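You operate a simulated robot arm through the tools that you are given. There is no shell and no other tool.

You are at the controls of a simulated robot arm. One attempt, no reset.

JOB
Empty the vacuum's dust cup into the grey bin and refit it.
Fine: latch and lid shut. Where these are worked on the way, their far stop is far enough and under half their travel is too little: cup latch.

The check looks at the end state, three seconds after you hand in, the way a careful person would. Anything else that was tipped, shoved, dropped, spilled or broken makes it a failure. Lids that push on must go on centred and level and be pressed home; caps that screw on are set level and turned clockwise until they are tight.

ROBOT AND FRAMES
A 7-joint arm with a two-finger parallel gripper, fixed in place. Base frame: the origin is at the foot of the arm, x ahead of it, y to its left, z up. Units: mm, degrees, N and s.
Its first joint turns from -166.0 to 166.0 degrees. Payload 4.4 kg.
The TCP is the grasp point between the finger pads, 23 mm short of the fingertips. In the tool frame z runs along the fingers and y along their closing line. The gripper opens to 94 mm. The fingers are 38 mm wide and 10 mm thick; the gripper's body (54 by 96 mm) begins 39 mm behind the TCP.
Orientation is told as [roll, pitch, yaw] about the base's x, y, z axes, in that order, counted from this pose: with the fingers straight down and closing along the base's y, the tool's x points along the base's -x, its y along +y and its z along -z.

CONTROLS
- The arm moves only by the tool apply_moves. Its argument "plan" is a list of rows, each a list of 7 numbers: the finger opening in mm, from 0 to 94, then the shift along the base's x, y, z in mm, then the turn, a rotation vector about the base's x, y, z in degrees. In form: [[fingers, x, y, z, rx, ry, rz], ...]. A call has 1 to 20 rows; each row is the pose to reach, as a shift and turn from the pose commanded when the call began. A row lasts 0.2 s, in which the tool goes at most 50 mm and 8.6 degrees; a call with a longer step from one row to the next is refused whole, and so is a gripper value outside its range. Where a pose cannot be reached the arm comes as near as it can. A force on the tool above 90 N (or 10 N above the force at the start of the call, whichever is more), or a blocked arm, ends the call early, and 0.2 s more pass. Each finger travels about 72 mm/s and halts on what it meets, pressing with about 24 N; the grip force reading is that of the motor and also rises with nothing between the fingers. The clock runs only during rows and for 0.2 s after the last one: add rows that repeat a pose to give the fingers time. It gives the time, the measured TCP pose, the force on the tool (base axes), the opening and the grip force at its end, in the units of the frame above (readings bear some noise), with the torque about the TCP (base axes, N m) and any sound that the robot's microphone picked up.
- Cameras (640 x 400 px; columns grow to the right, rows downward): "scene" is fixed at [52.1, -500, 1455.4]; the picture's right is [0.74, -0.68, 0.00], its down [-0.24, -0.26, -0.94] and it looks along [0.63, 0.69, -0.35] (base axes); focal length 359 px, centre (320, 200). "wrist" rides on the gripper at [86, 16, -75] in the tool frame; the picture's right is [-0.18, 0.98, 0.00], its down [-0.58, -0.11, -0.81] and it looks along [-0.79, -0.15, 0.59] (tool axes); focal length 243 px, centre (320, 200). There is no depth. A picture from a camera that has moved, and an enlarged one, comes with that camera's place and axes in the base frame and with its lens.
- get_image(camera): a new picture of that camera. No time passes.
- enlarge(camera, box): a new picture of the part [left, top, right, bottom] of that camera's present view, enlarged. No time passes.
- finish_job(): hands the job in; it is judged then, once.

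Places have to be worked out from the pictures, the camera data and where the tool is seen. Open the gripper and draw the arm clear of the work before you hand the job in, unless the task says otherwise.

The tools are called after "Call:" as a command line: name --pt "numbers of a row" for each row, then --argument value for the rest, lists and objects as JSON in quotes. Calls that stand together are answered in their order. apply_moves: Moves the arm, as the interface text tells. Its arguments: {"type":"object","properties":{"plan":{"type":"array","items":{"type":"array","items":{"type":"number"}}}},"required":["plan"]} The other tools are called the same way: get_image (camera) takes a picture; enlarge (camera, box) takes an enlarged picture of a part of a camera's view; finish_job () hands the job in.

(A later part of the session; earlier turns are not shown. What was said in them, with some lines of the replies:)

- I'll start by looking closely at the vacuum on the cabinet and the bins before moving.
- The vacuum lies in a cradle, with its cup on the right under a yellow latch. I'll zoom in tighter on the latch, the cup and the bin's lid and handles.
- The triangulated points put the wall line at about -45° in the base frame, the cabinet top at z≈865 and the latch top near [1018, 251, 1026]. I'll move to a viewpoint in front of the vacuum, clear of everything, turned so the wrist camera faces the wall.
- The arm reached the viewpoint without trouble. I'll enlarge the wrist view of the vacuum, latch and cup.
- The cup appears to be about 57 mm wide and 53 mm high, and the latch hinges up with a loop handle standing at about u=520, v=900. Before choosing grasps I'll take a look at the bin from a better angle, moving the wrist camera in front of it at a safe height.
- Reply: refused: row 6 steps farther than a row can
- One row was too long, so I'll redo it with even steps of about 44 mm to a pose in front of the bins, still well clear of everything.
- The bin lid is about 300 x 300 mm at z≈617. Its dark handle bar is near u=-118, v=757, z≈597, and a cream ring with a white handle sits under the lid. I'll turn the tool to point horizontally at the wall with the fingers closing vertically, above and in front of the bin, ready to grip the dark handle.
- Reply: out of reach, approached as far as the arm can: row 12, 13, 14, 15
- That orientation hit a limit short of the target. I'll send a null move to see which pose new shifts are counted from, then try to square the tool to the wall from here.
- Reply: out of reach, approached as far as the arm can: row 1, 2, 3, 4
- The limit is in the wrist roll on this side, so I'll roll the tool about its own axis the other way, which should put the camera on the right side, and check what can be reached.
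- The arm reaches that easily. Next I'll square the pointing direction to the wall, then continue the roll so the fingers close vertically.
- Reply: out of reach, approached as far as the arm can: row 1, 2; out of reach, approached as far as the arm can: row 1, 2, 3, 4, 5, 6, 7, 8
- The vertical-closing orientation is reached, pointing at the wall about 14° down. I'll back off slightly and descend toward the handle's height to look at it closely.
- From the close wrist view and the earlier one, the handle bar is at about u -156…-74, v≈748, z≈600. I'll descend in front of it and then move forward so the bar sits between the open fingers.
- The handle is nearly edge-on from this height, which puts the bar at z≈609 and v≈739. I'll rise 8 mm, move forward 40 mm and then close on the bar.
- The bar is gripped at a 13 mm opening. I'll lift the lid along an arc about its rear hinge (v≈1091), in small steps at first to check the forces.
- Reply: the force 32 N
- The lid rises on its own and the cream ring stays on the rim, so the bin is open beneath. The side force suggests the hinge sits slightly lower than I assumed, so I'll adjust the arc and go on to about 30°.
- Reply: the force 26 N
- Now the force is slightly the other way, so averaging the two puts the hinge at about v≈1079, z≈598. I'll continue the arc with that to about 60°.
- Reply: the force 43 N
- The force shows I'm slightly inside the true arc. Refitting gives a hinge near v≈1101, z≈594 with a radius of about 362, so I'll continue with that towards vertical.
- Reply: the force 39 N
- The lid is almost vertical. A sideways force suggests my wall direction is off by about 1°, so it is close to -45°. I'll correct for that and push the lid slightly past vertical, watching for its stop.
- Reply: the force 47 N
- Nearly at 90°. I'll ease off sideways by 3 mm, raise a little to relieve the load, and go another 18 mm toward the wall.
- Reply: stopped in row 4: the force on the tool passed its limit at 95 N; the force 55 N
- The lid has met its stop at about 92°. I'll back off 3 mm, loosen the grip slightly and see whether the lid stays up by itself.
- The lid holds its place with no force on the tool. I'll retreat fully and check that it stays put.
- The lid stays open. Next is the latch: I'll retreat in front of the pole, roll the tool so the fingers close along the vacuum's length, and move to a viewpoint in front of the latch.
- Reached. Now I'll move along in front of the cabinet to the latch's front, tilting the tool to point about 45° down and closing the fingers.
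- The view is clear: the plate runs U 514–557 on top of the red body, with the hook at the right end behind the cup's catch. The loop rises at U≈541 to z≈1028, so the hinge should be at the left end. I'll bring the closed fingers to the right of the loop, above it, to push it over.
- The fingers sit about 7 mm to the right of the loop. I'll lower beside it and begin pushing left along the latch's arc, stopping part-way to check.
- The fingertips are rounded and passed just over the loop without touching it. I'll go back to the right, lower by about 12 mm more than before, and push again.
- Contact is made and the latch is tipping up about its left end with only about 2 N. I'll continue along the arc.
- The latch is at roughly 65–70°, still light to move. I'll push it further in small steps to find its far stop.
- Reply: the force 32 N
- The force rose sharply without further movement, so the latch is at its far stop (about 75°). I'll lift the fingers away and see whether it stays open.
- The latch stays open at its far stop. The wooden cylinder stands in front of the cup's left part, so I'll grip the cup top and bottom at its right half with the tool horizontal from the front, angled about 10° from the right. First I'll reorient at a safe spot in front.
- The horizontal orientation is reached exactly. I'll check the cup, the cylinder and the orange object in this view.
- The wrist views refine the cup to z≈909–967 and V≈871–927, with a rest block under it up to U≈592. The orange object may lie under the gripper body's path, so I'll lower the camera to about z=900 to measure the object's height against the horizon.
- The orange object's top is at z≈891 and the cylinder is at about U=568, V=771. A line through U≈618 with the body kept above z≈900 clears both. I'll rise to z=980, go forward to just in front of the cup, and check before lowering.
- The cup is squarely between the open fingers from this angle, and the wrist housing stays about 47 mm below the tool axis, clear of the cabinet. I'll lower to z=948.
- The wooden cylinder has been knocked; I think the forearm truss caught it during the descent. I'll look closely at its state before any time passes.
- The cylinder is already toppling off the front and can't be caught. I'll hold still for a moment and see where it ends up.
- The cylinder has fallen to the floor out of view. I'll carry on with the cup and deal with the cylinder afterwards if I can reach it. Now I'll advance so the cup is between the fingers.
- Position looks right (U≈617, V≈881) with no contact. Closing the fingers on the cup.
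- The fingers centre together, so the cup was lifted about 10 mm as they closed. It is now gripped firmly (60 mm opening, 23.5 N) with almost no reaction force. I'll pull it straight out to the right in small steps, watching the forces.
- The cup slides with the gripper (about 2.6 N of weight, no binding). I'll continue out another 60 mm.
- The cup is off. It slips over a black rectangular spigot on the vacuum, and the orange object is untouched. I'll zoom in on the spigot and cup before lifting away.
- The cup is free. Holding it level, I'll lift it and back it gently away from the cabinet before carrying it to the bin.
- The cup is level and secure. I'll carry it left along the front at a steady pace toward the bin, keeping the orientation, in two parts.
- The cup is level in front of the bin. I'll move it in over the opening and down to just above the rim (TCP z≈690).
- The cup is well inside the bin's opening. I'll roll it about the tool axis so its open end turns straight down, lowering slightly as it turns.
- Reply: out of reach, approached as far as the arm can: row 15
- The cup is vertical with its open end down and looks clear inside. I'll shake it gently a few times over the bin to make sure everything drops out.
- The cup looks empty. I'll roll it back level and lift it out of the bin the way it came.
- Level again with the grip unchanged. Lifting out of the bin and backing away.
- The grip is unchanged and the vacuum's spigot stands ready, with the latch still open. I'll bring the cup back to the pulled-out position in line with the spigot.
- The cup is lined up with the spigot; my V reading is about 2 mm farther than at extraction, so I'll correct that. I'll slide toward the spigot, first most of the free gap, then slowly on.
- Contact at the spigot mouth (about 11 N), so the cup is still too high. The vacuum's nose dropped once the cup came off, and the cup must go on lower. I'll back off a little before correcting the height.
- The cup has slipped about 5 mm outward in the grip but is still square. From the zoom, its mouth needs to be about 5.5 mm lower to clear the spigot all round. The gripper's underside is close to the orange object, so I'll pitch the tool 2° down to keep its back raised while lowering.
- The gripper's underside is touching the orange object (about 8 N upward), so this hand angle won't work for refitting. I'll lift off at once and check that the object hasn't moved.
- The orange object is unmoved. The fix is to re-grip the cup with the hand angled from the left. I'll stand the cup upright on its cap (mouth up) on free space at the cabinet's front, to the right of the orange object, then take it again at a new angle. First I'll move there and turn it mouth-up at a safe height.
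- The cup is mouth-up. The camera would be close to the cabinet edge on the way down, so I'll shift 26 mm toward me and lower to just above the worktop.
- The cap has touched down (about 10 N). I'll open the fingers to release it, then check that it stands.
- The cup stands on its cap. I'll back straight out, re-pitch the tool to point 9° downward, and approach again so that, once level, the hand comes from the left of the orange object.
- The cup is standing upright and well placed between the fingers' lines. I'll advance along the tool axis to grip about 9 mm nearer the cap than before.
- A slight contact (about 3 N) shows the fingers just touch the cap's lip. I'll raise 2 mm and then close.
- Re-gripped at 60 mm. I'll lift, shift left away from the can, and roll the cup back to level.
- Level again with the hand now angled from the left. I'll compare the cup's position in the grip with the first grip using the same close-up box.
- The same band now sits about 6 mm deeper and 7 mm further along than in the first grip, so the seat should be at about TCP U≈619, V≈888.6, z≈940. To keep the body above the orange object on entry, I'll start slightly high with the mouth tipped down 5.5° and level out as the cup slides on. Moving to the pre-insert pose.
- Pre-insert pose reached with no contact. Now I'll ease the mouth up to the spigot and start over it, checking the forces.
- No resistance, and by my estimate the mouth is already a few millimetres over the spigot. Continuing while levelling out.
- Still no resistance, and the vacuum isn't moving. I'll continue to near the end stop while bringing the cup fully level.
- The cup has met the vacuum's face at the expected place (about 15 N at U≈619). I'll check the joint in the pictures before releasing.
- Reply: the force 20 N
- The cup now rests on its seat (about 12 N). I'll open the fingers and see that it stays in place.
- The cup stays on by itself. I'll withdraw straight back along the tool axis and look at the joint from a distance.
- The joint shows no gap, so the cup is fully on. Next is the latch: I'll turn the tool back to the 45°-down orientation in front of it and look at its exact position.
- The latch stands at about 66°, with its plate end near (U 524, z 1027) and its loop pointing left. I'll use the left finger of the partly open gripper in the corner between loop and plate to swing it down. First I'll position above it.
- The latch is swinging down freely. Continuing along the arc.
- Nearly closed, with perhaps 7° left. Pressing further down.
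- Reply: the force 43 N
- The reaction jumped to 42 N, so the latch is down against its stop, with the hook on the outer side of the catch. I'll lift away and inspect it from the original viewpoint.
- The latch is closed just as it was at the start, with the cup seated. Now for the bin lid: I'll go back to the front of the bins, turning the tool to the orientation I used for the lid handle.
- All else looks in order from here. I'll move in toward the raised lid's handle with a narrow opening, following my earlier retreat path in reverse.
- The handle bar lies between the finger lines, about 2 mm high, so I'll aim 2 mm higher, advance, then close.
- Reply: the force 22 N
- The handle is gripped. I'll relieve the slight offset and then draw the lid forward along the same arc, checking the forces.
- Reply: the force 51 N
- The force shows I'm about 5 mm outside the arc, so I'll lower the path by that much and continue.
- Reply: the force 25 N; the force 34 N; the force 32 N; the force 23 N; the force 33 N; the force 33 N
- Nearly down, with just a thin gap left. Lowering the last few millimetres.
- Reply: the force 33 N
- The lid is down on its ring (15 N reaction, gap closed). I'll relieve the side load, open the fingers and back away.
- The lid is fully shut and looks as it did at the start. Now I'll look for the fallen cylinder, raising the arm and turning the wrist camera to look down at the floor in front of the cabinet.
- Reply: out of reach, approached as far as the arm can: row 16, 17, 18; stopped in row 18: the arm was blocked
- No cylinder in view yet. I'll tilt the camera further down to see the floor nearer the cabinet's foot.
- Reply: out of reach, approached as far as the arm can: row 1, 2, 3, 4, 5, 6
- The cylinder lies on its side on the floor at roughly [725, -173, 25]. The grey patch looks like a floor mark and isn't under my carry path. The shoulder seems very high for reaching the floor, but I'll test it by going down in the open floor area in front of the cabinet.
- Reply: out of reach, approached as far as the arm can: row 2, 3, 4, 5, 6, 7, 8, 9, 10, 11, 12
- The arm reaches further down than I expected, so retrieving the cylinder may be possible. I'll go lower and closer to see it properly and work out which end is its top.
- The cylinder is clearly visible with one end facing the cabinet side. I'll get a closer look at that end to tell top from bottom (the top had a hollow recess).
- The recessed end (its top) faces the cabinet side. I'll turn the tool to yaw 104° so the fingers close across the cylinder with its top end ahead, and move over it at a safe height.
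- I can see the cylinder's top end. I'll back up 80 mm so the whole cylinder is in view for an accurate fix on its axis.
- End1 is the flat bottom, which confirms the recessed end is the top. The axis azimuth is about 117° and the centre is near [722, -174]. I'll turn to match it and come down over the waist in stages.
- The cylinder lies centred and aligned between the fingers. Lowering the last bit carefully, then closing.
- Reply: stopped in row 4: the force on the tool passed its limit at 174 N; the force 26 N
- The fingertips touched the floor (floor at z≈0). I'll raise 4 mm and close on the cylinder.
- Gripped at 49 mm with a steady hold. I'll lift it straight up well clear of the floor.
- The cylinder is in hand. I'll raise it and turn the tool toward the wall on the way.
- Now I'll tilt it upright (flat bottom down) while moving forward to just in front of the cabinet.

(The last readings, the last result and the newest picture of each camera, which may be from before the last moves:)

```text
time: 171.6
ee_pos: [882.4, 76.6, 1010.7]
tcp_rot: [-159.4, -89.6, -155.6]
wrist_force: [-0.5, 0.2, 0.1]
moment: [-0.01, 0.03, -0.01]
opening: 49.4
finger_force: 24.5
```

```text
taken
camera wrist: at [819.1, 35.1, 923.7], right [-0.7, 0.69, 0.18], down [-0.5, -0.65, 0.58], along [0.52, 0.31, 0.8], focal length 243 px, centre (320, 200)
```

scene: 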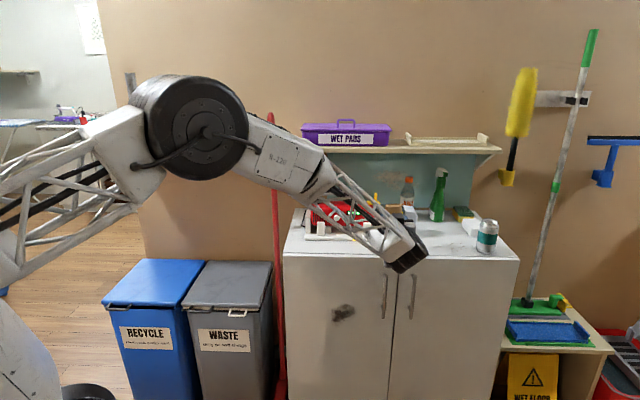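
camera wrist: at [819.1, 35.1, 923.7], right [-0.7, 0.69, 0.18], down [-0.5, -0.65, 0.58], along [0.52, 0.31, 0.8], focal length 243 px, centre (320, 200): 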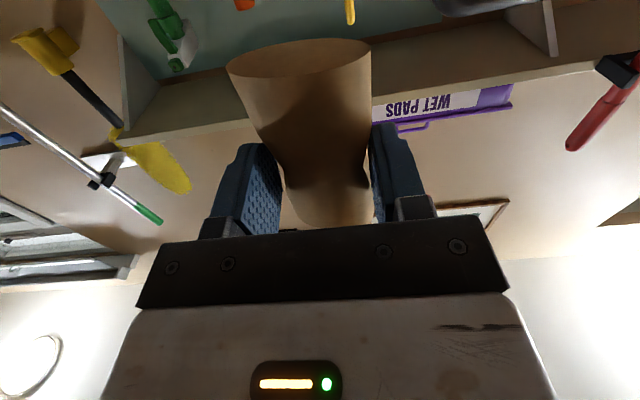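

The cylinder is upright with its flat bottom down. I'll take it over its original spot (U≈568, V≈770) and lower it.

Call:
apply_moves --pt "25 20 21 0 0 0 0" --pt "25 42 43.5 0 0 0 0" --pt "25 63 64.8 0 0 0 0" --pt "25 63 64.8 -30 0 0 0" --pt "25 63 64.8 -60 0 0 0" --pt "25 63 64.8 -85 0 0 0"

Call:
enlarge --camera "scene" --box '[320, 180, 460, 270]'

Call:
get_image --camera "wrist"

```text
time: 173.0
ee_pos: [945.9, 142.7, 927.9]
tcp_rot: [-157.5, -89.6, -157.4]
wrist_force: [-20.2, 5.6, 17.0]
moment: [-0.13, 3.55, -1.43]
opening: 49.2
finger_force: 23.5
```

```text
4.44 times, centred on (390, 225) of scene
camera zoom: at [52.1, -500.0, 1455.4], right [0.74, -0.68, 0.0], down [-0.24, -0.26, -0.94], along [0.63, 0.69, -0.35], focal length 1594 px, centre (9, 89)
```

zoom: 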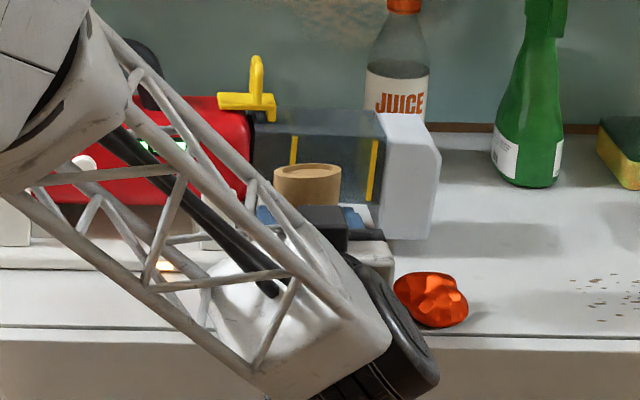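

```text
taken
camera wrist: at [882.1, 100.9, 840.9], right [-0.7, 0.69, 0.18], down [-0.49, -0.65, 0.58], along [0.52, 0.31, 0.8], focal length 243 px, centre (320, 200)
```

wrist: 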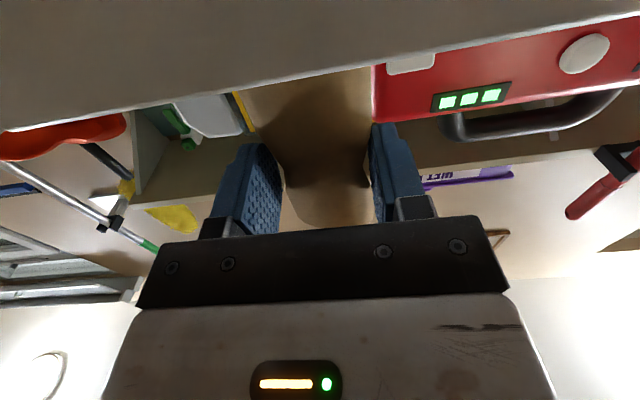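

Something on the hand is touching. The force and moment point to the wrist camera, which is probably on a cabinet door handle's top. I'll lift straight back up.

Call:
apply_moves --pt "25 0 0 8 0 0 0" --pt "25 0 0 20 0 0 0" --pt "25 0 0 40 0 0 0"

Call:
get_image --camera "wrist"

Call:
enlarge --camera "scene" --box '[340, 220, 480, 330]'

```text
time: 173.8
ee_pos: [944.9, 141.9, 964.9]
tcp_rot: [-157.6, -89.9, -157.4]
wrist_force: [-0.2, -0.5, -1.2]
moment: [0.01, -0.03, -0.01]
opening: 49.2
finger_force: 24.2
```

```text
taken
camera wrist: at [881.2, 100.0, 877.6], right [-0.7, 0.69, 0.18], down [-0.49, -0.65, 0.58], along [0.52, 0.31, 0.79], focal length 243 px, centre (320, 200)
```

wrist: 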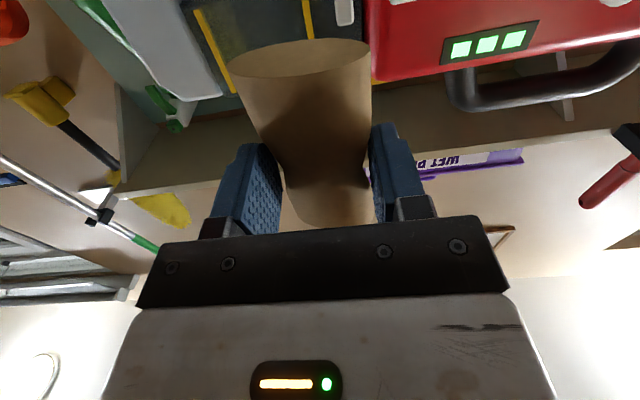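

```text
3.64 times, centred on (410, 275) of scene
camera zoom: at [52.1, -500.0, 1455.4], right [0.74, -0.68, 0.0], down [-0.24, -0.26, -0.94], along [0.63, 0.69, -0.35], focal length 1304 px, centre (-7, -73)
```

zoom: 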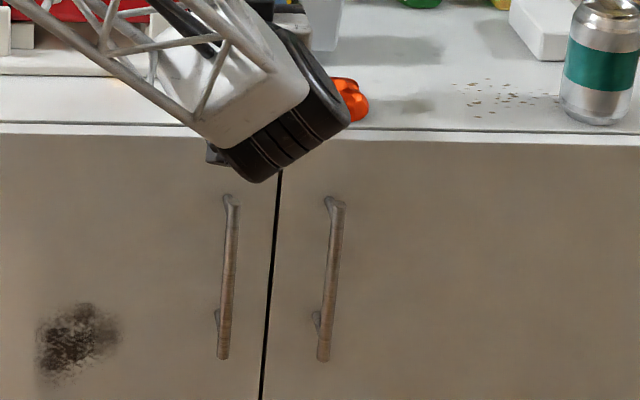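

Confirmed: the camera met the left door handle's top. I'll rotate the hand 25° about the cylinder's axis so the camera comes down left of that handle.

Call:
apply_moves --pt "25 0 0 0 0 0 -8.3" --pt "25 0 0 0 0 0 -16.6" --pt "25 0 0 0 0 0 -25"

Call:
get_image --camera "wrist"

Call:
enlarge --camera "scene" --box '[320, 180, 480, 300]'

```text
time: 174.6
ee_pos: [945.7, 141.1, 965.8]
tcp_rot: [-136.8, -90.0, 156.8]
wrist_force: [0.1, -0.2, -0.3]
moment: [0.01, -0.01, 0.0]
opening: 49.0
finger_force: 23.6
```

```text
taken
camera wrist: at [870.7, 130.9, 878.4], right [-0.34, 0.92, 0.18], down [-0.72, -0.38, 0.58], along [0.61, 0.06, 0.79], focal length 243 px, centre (320, 200)
```

wrist: 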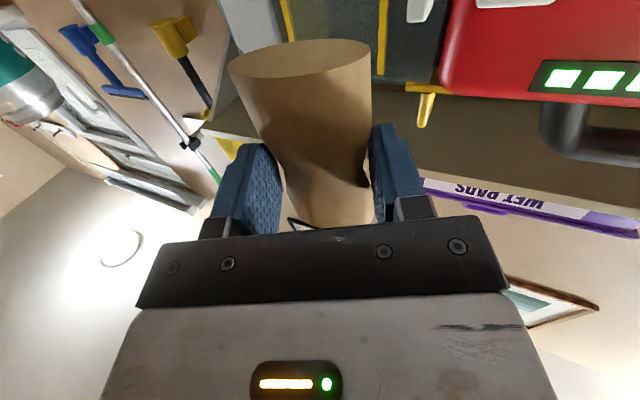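

```text
3.33 times, centred on (400, 240) of scene
camera zoom: at [52.1, -500.0, 1455.4], right [0.74, -0.68, 0.0], down [-0.24, -0.26, -0.94], along [0.63, 0.69, -0.35], focal length 1195 px, centre (53, 67)
```

zoom: 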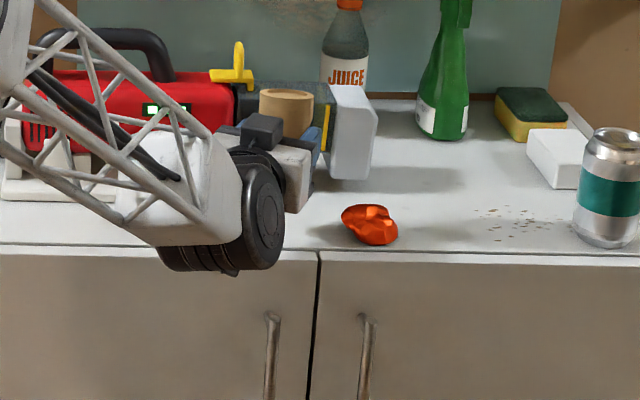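

The hand is now clear to the left of the handle. Lowering again in small stages with force checks.

Call:
apply_moves --pt "25 0 0 -15 0 0 0" --pt "25 0 0 -30 0 0 0" --pt "25 0 0 -40 0 0 0"

Call:
apply_moves --pt "25 0 0 -3 0 0 0" --pt "25 0 0 -6 0 0 0"

```text
time: 175.4
ee_pos: [945.7, 140.3, 923.7]
tcp_rot: [-139.6, -89.9, 159.7]
wrist_force: [0.8, -0.2, 0.8]
moment: [0.03, -0.01, 0.03]
opening: 49.0
finger_force: 23.7
```

```text
time: 176.0
ee_pos: [945.7, 141.2, 918.8]
tcp_rot: [-149.4, -89.7, 169.5]
wrist_force: [0.6, -0.7, -0.1]
moment: [-0.04, 0.01, -0.03]
opening: 48.8
finger_force: 23.7
```

Call:
apply_moves --pt "25 0 0 -3 0 0 0" --pt "25 0 0 -5 0 0 0"

Call:
enlarge --camera "scene" --box '[340, 180, 460, 260]'

Call:
get_image --camera "wrist"

```text
time: 176.6
ee_pos: [946.2, 141.0, 913.3]
tcp_rot: [-132.7, -90.0, 152.8]
wrist_force: [-1.0, -0.6, 0.0]
moment: [0.06, 0.0, -0.03]
opening: 49.2
finger_force: 24.1
```

```text
5.00 times, centred on (400, 220) of scene
camera zoom: at [52.1, -500.0, 1455.4], right [0.74, -0.68, 0.0], down [-0.24, -0.26, -0.94], along [0.63, 0.69, -0.35], focal length 1793 px, centre (-80, 100)
```

zoom: 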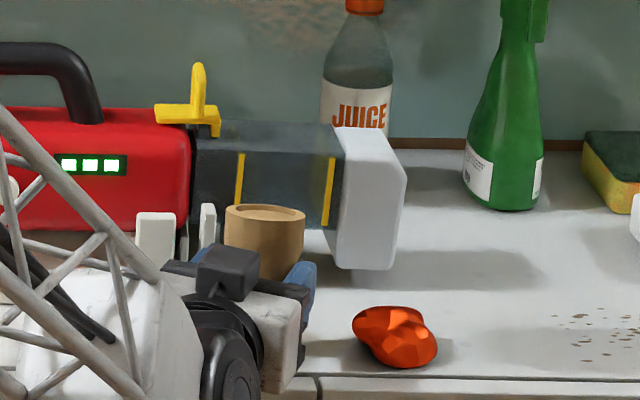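

```text
taken
camera wrist: at [870.3, 130.3, 827.2], right [-0.34, 0.92, 0.18], down [-0.72, -0.38, 0.58], along [0.61, 0.06, 0.79], focal length 243 px, centre (320, 200)
```

wrist: 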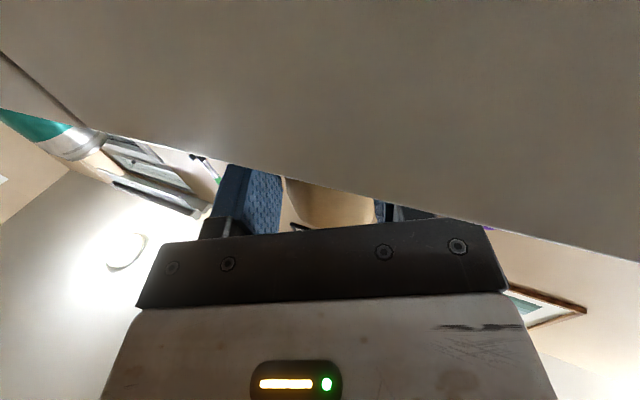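

The rim shows the cylinder about 3 mm right of its original spot and still about 6 mm above the worktop. I'll shift left and continue down until it touches.

Call:
apply_moves --pt "25 -2.4 2.4 0 0 0 0" --pt "25 -2.4 2.4 -2 0 0 0" --pt "25 -2.4 2.4 -4 0 0 0"

Call:
apply_moves --pt "25 0 0 -1 0 0 0" --pt "25 0 0 -2 0 0 0"

```text
time: 177.4
ee_pos: [943.9, 143.9, 911.1]
tcp_rot: [-160.0, -89.7, -179.8]
wrist_force: [0.1, 0.1, 3.2]
moment: [0.05, -0.01, 0.02]
opening: 48.9
finger_force: 24.2
```

```text
time: 178.0
ee_pos: [944.1, 144.2, 909.9]
tcp_rot: [-163.3, -89.7, -176.6]
wrist_force: [0.3, 0.2, 19.1]
moment: [0.12, -0.27, -0.06]
opening: 49.0
finger_force: 23.8
```

The cylinder is standing on the worktop (19 N reaction, no tipping moment). I'll relax, release it, and back straight out.

Call:
apply_moves --pt "25 0 0 1.2 0 0 0" --pt "54 0 0 1.2 0 0 0" --pt "60 0 0 1.2 0 0 0" --pt "66 0 0 1.2 0 0 0" --pt "66 0 0 1.2 0 0 0"

Call:
enlarge --camera "scene" --box '[340, 180, 460, 260]'

```text
time: 179.2
ee_pos: [944.0, 143.2, 909.8]
tcp_rot: [-147.0, -89.9, 167.1]
wrist_force: [-0.2, 0.5, -0.6]
moment: [0.02, 0.0, -0.01]
opening: 66.0
finger_force: 0.0
```

```text
5.00 times, centred on (400, 220) of scene
camera zoom: at [52.1, -500.0, 1455.4], right [0.74, -0.68, 0.0], down [-0.24, -0.26, -0.94], along [0.63, 0.69, -0.35], focal length 1793 px, centre (-80, 100)
```

zoom: 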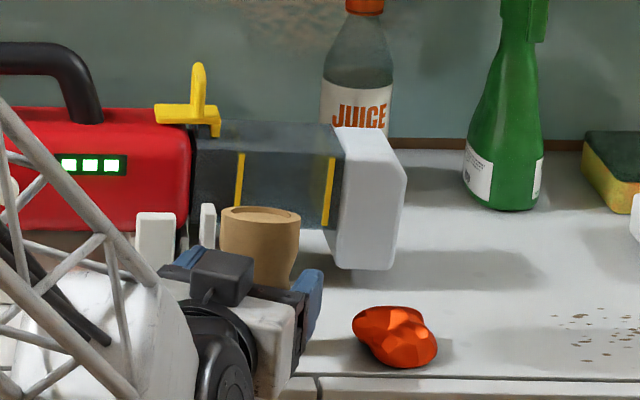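

Released and standing. I'll retreat straight back along the tool axis and compare its place with the first picture.

Call:
apply_moves --pt "66 -14 -5.1 0 0 0 0" --pt "66 -33 -12 0 0 0 0" --pt "66 -56 -20.5 0 0 0 0" --pt "66 -85 -31 3 0 0 0" --pt "66 -120 -44 20 0 0 0" --pt "66 -150 -55 55 0 0 0" --pt "66 -170 -62 95 0 0 0"

Call:
enlarge --camera "scene" --box '[290, 170, 430, 260]'

Call:
enlarge --camera "scene" --box '[355, 180, 435, 230]'

Call:
get_image --camera "scene"

```text
time: 180.8
ee_pos: [772.8, 80.6, 1004.4]
tcp_rot: [-144.1, -89.8, 164.1]
wrist_force: [-0.4, 0.8, 0.2]
moment: [-0.01, 0.01, 0.02]
opening: 66.1
finger_force: 0.1
```

```text
4.44 times, centred on (360, 215) of scene
camera zoom: at [52.1, -500.0, 1455.4], right [0.74, -0.68, 0.0], down [-0.24, -0.26, -0.94], along [0.63, 0.69, -0.35], focal length 1594 px, centre (142, 133)
```

zoom: 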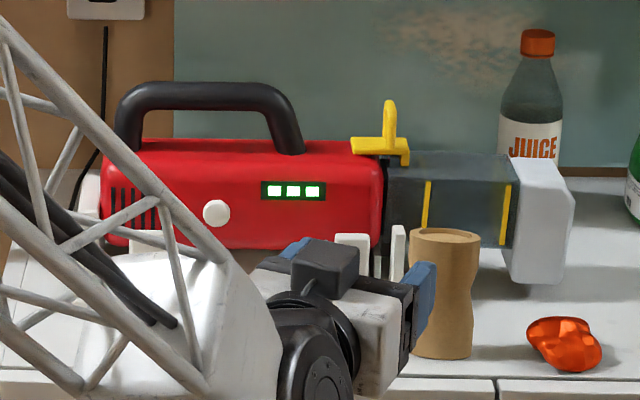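

```text
8.00 times, centred on (395, 205) of scene
camera zoom: at [52.1, -500.0, 1455.4], right [0.74, -0.68, 0.0], down [-0.24, -0.26, -0.94], along [0.63, 0.69, -0.35], focal length 2869 px, centre (-280, 160)
```

zoom: 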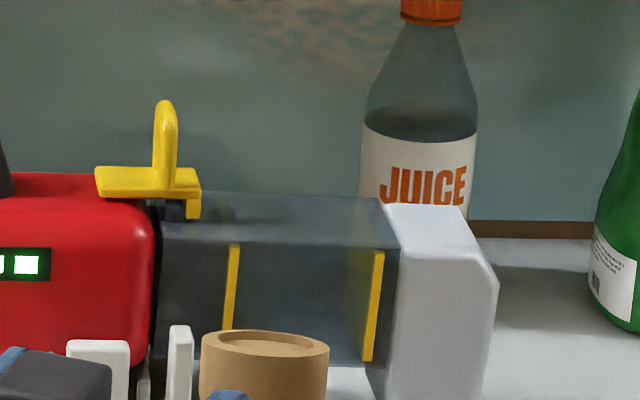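

```text
taken
```

scene: 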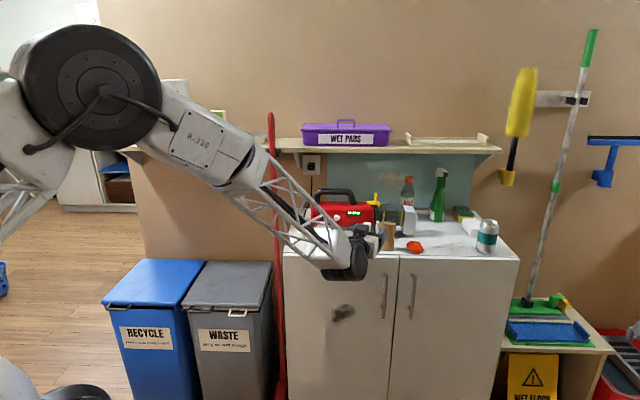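

It stands in the right spot side to side but about 11 mm too far back compared with the first picture. I'll go back in along the same line, re-grip it gently, and set it 11 mm forward.

Call:
apply_moves --pt "66 20 7 -40 0 0 0" --pt "66 50 18 -75 0 0 0" --pt "66 85 31 -92 0 0 0" --pt "66 114 41.5 -95 0 0 0" --pt "66 137 50 -95 0 0 0" --pt "66 156 56.9 -95 0 0 0" --pt "66 170 62 -95 0 0 0"

Call:
apply_moves --pt "55 0 0 0 0 0 0" --pt "45 0 0 0 0 0 0" --pt "25 0 0 0 0 0 0" --pt "25 0 0 0 0 0 0" --pt "25 0 0 0 0 0 0"

```text
time: 182.4
ee_pos: [944.8, 143.5, 909.0]
tcp_rot: [-151.0, -89.9, 171.1]
wrist_force: [0.3, 0.1, 0.0]
moment: [-0.01, 0.03, -0.02]
opening: 65.8
finger_force: 0.2
```

```text
time: 183.6
ee_pos: [944.1, 144.5, 911.2]
tcp_rot: [-147.4, -90.0, 167.5]
wrist_force: [-0.4, -0.7, 0.6]
moment: [0.01, -0.02, 0.02]
opening: 48.8
finger_force: 23.7
```

Call:
apply_moves --pt "25 0 0 3 0 0 0" --pt "25 0 0 6 0 0 0" --pt "25 -5 -3.4 6 0 0 0" --pt "25 -9.9 -6.7 6 0 0 0" --pt "25 -9.9 -6.7 3 0 0 0" --pt "25 -9.9 -6.7 0.5 0 0 0"

Call:
apply_moves --pt "25 0 0 -1 0 0 0" --pt "25 0 0 -2 0 0 0"

```text
time: 185.0
ee_pos: [934.3, 137.2, 910.3]
tcp_rot: [-143.8, -89.9, 163.8]
wrist_force: [0.2, 0.6, 0.1]
moment: [-0.01, 0.02, -0.02]
opening: 48.9
finger_force: 23.8
```

```text
time: 185.6
ee_pos: [934.9, 136.7, 909.2]
tcp_rot: [-156.0, -89.7, 176.0]
wrist_force: [-0.3, -0.5, 5.7]
moment: [0.01, -0.03, -0.02]
opening: 48.7
finger_force: 24.1
```

The cylinder is touching down lightly. Releasing and retreating.

Call:
apply_moves --pt "25 0 0 -0.5 0 0 0" --pt "54 0 0 -0.2 0 0 0" --pt "60 0 0 0 0 0 0" --pt "66 0 0 0 0 0 0" --pt "66 0 0 0 0 0 0"

Call:
apply_moves --pt "66 -14 -5.1 0 0 0 0" --pt "66 -33 -12 0 0 0 0" --pt "66 -56 -20.5 0 0 0 0" --pt "66 -85 -31 3 0 0 0" --pt "66 -120 -44 20 0 0 0" --pt "66 -150 -55 55 0 0 0" --pt "66 -170 -62 95 0 0 0"

Call:
enlarge --camera "scene" --box '[290, 170, 430, 260]'

Call:
enlarge --camera "scene" --box '[355, 180, 435, 230]'

```text
time: 186.8
ee_pos: [934.4, 137.5, 908.3]
tcp_rot: [-147.0, -90.0, 167.1]
wrist_force: [-0.2, -1.1, 0.5]
moment: [0.0, 0.01, -0.01]
opening: 66.0
finger_force: 0.2
```

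```text
time: 188.4
ee_pos: [765.8, 73.4, 1004.2]
tcp_rot: [-151.0, -89.9, 171.1]
wrist_force: [0.1, -0.8, 0.4]
moment: [-0.01, -0.02, -0.01]
opening: 66.0
finger_force: 0.1
```

```text
4.44 times, centred on (360, 215) of scene
camera zoom: at [52.1, -500.0, 1455.4], right [0.74, -0.68, 0.0], down [-0.24, -0.26, -0.94], along [0.63, 0.69, -0.35], focal length 1594 px, centre (142, 133)
```

zoom: 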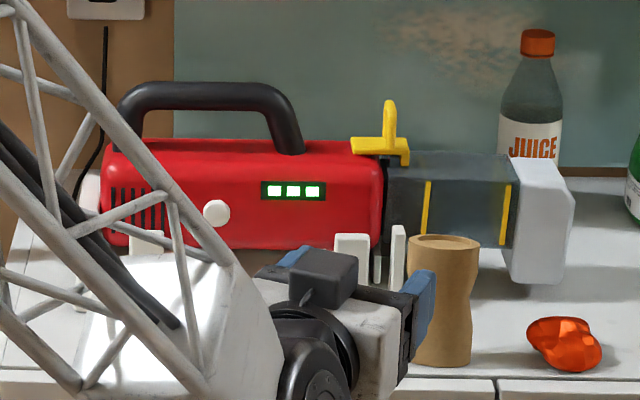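

```text
8.00 times, centred on (395, 205) of scene
camera zoom: at [52.1, -500.0, 1455.4], right [0.74, -0.68, 0.0], down [-0.24, -0.26, -0.94], along [0.63, 0.69, -0.35], focal length 2869 px, centre (-280, 160)
```

zoom: 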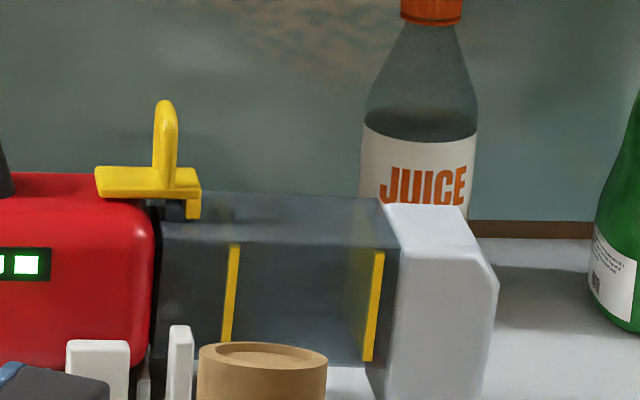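

The cylinder is back within about a millimetre of its original place, upright. I'll rise to the overview pose used at the start and check everything from above, including inside the cup.

Call:
apply_moves --pt "66 -5 -2 20 -2.8 7.7 0" --pt "66 -8 -3 44 -5.6 15.4 0" --pt "66 -8 -3 68 -8.4 23.1 0" --pt "66 -5 0 92 -11.2 30.8 0" --pt "66 0 5 116 -14 38.5 0" --pt "66 5 12 140 -16.8 46.1 0" --pt "66 10 20 164 -19.6 53.8 0" --pt "66 16 28 188 -22.4 61.5 0" --pt "66 22 36 212 -25.2 69.2 0" --pt "66 30 45 234 -28 76.9 0" --pt "66 41 54 246 -30.8 84.6 0"

Call:
apply_moves --pt "66 0 0 0 0 0 8.3" --pt "66 0 0 0 0 0 16.6" --pt "66 0 0 0 0 0 25"

Call:
get_image --camera "wrist"

Call:
enlarge --camera "wrist" --box '[220, 80, 460, 230]'

Call:
enlarge --camera "wrist" --box '[230, 100, 350, 175]'

Call:
get_image --camera "scene"

```text
time: 190.8
ee_pos: [806.3, 129.4, 1250.6]
tcp_rot: [0.0, 0.2, 19.9]
wrist_force: [0.2, 0.2, 0.1]
moment: [0.03, 0.0, 0.01]
opening: 66.0
finger_force: 0.0
```

```text
time: 191.6
ee_pos: [807.8, 127.5, 1250.0]
tcp_rot: [0.1, -0.1, 45.1]
wrist_force: [-0.1, 0.1, -0.2]
moment: [0.04, 0.0, 0.01]
opening: 66.0
finger_force: 0.0
```

```text
taken
camera wrist: at [733.5, 78.4, 1323.9], right [-0.57, 0.82, 0.0], down [0.49, 0.33, 0.81], along [0.66, 0.46, -0.59], focal length 243 px, centre (320, 200)
```

wrist: 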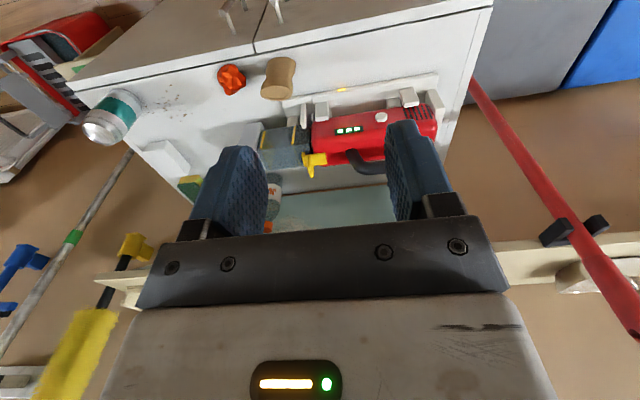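

```text
2.67 times, centred on (340, 155) of wrist
camera zoom: at [733.5, 78.4, 1323.9], right [-0.57, 0.82, 0.0], down [0.49, 0.33, 0.81], along [0.66, 0.46, -0.59], focal length 647 px, centre (267, 320)
```

zoom: 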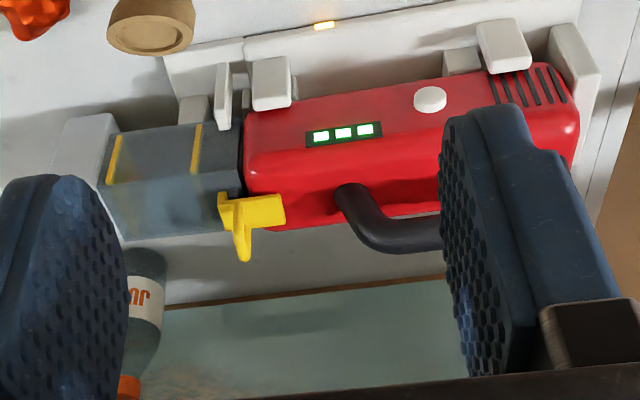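

```text
5.33 times, centred on (290, 138) of wrist
camera zoom: at [733.5, 78.4, 1323.9], right [-0.57, 0.82, 0.0], down [0.49, 0.33, 0.81], along [0.66, 0.46, -0.59], focal length 1294 px, centre (480, 533)
```

zoom: 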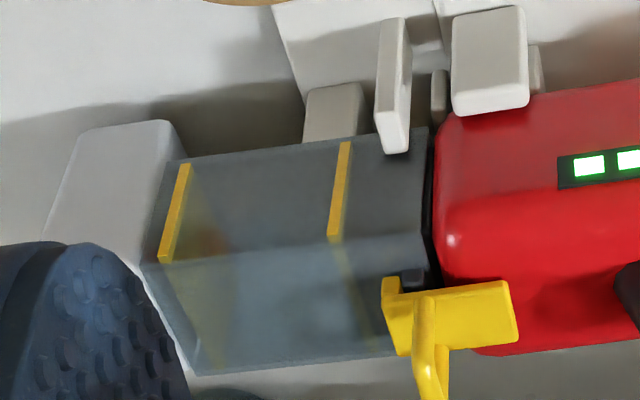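

```text
taken
```

scene: 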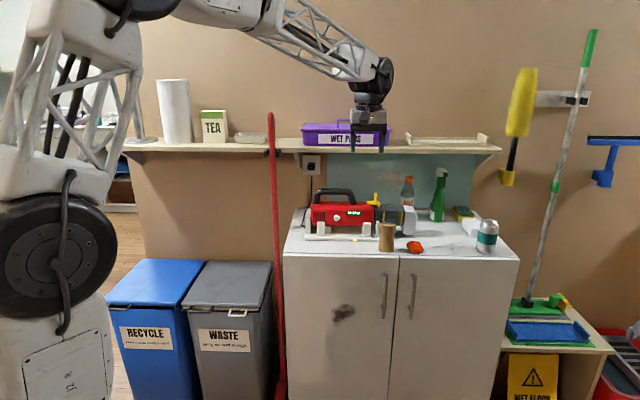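

Call:
enlarge --camera "wrist" --box '[250, 120, 315, 175]'

Call:
enlarge --camera "scene" --box '[380, 195, 420, 230]'

```text
7.27 times, centred on (282, 148) of wrist
camera zoom: at [733.5, 78.4, 1323.9], right [-0.57, 0.82, 0.0], down [0.49, 0.33, 0.81], along [0.66, 0.46, -0.59], focal length 1764 px, centre (593, 582)
```

zoom: 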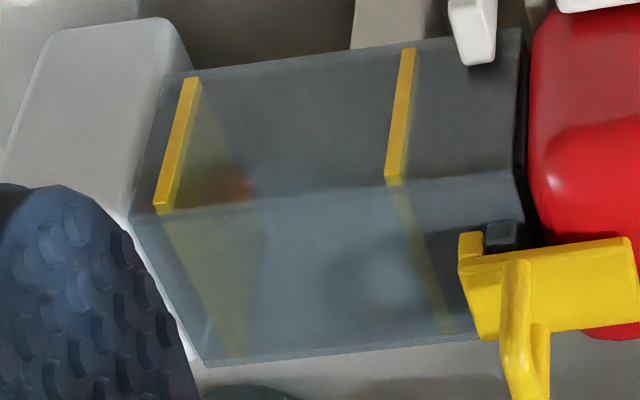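

```text
11.43 times, centred on (400, 212) of scene
camera zoom: at [52.1, -500.0, 1455.4], right [0.74, -0.68, 0.0], down [-0.24, -0.26, -0.94], along [0.63, 0.69, -0.35], focal length 4098 px, centre (-594, 57)
```

zoom: 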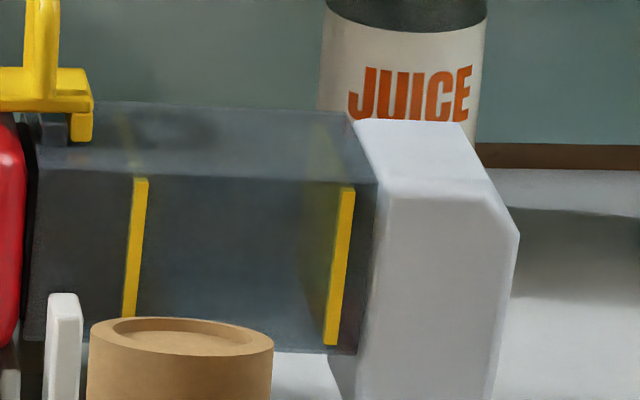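

From above, everything matches the starting view: cup seated, latch shut, bin lid shut, cylinder and orange object in place, and nothing visible left in the cup. I'll open the gripper and draw the arm back to where it started.

Call:
apply_moves --pt "76 -28 26.7 9 0 0 -3.2" --pt "86 -56 53.4 18 0 0 -6.4" --pt "94 -84 80 27 0 0 -9.6" --pt "94 -112 106.8 36 0 0 -12.8" --pt "94 -140 133.5 45 0 0 -16" --pt "94 -168 160 54 0 0 -19.3" --pt "94 -196.5 187 63 0 0 -22.5" --pt "94 -224.5 213.7 72 0 0 -25.7" --pt "94 -252.6 240.4 81 0 0 -28.9" --pt "94 -280.7 267 90 0 0 -32.1" --pt "94 -308.8 294 99 0 0 -35.3" --pt "94 -337 320.6 108 0 0 -38.6" --pt "94 -365 347 117 0 0 -41.8" --pt "94 -393 374 126 0 0 -45"

Call:
get_image --camera "scene"

Call:
enlarge --camera "scene" --box '[280, 160, 530, 270]'

Call:
enlarge --camera "scene" --box '[90, 240, 300, 400]'

Call:
get_image --camera "wrist"

```text
time: 194.6
ee_pos: [411.8, 501.7, 1376.5]
tcp_rot: [0.1, -0.1, -0.1]
wrist_force: [-0.5, 0.6, -0.1]
moment: [-0.01, -0.04, 0.02]
opening: 94.0
finger_force: 0.0
```

```text
taken
```

scene: 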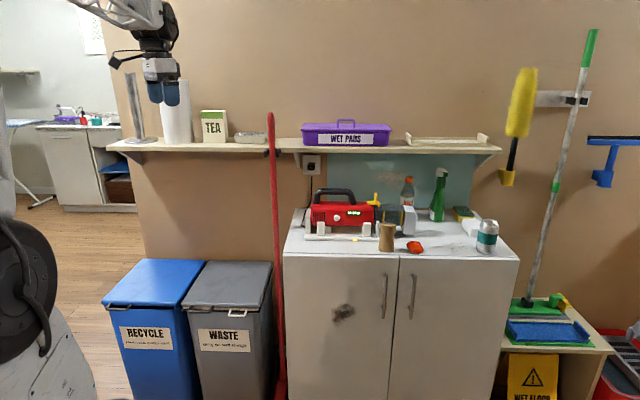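

```text
2.56 times, centred on (405, 215) of scene
camera zoom: at [52.1, -500.0, 1455.4], right [0.74, -0.68, 0.0], down [-0.24, -0.26, -0.94], along [0.63, 0.69, -0.35], focal length 918 px, centre (102, 162)
```

zoom: 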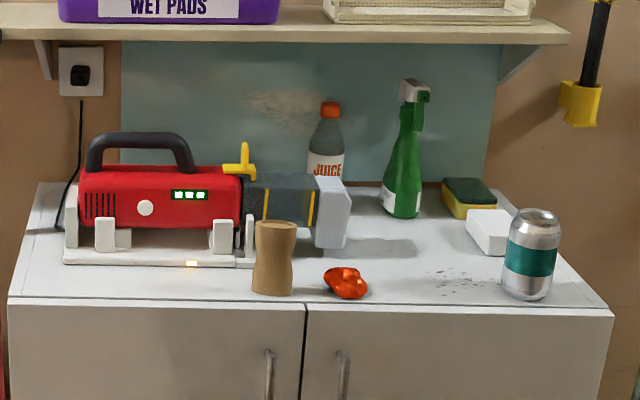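

```text
2.50 times, centred on (195, 320) of scene
camera zoom: at [52.1, -500.0, 1455.4], right [0.74, -0.68, 0.0], down [-0.24, -0.26, -0.94], along [0.63, 0.69, -0.35], focal length 896 px, centre (632, -100)
```

zoom: 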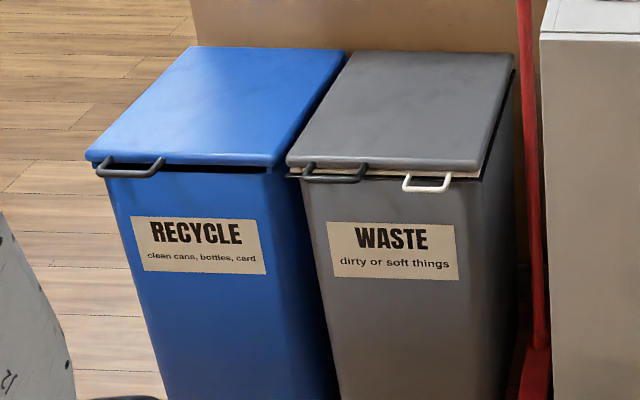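

```text
taken
camera wrist: at [325.4, 517.4, 1450.3], right [0.18, 0.98, 0.0], down [0.58, -0.11, 0.81], along [0.79, -0.15, -0.59], focal length 243 px, centre (320, 200)
```

wrist: 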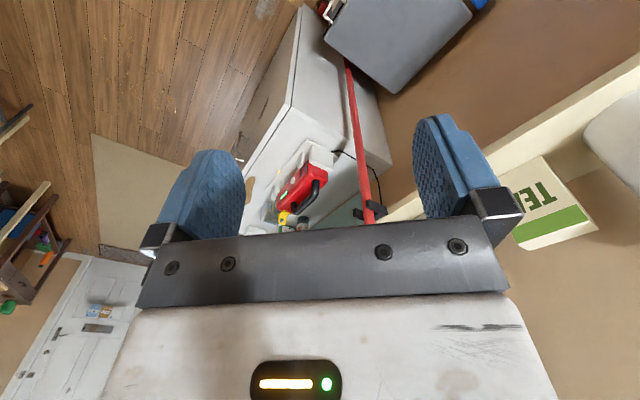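

The scene now matches the first pictures: cup on, latch shut, bin lid shut, everything else in place, and the arm is back at its start with the gripper open. Handing in.

Call:
finish_job

```text
The job is handed in.
```

I handed the job in: the dust cup was emptied into the grey bin and refitted, with the latch and the bin lid both shut. On the way I knocked the wooden cylinder off the cabinet.

- **Emptying:** I opened the latch to its far stop and pulled the cup off. I turned it mouth-down inside the grey bin's opening to about 87° and shook it. It looked clear afterwards, but I had no direct view of the dust falling into the bin.
- **Refit:** The cup is back on with no gap beyond the one it had at the start. The latch sits as it did in the first pictures. The vacuum sits about 4 mm further left in its cradle than before.
- **Wooden cylinder:** The arm hit it as I moved in to grip the cup, and it fell to the floor. I picked it up and stood it upright, within about a millimetre of its original spot in the pictures. I didn't check it closely for damage.
- **Other contact:** The gripper briefly touched the top of the orange object while I was refitting the cup. The pictures show no movement. The wrist camera also touched a cabinet door handle once.

The gripper is open and the arm is back at its starting position.
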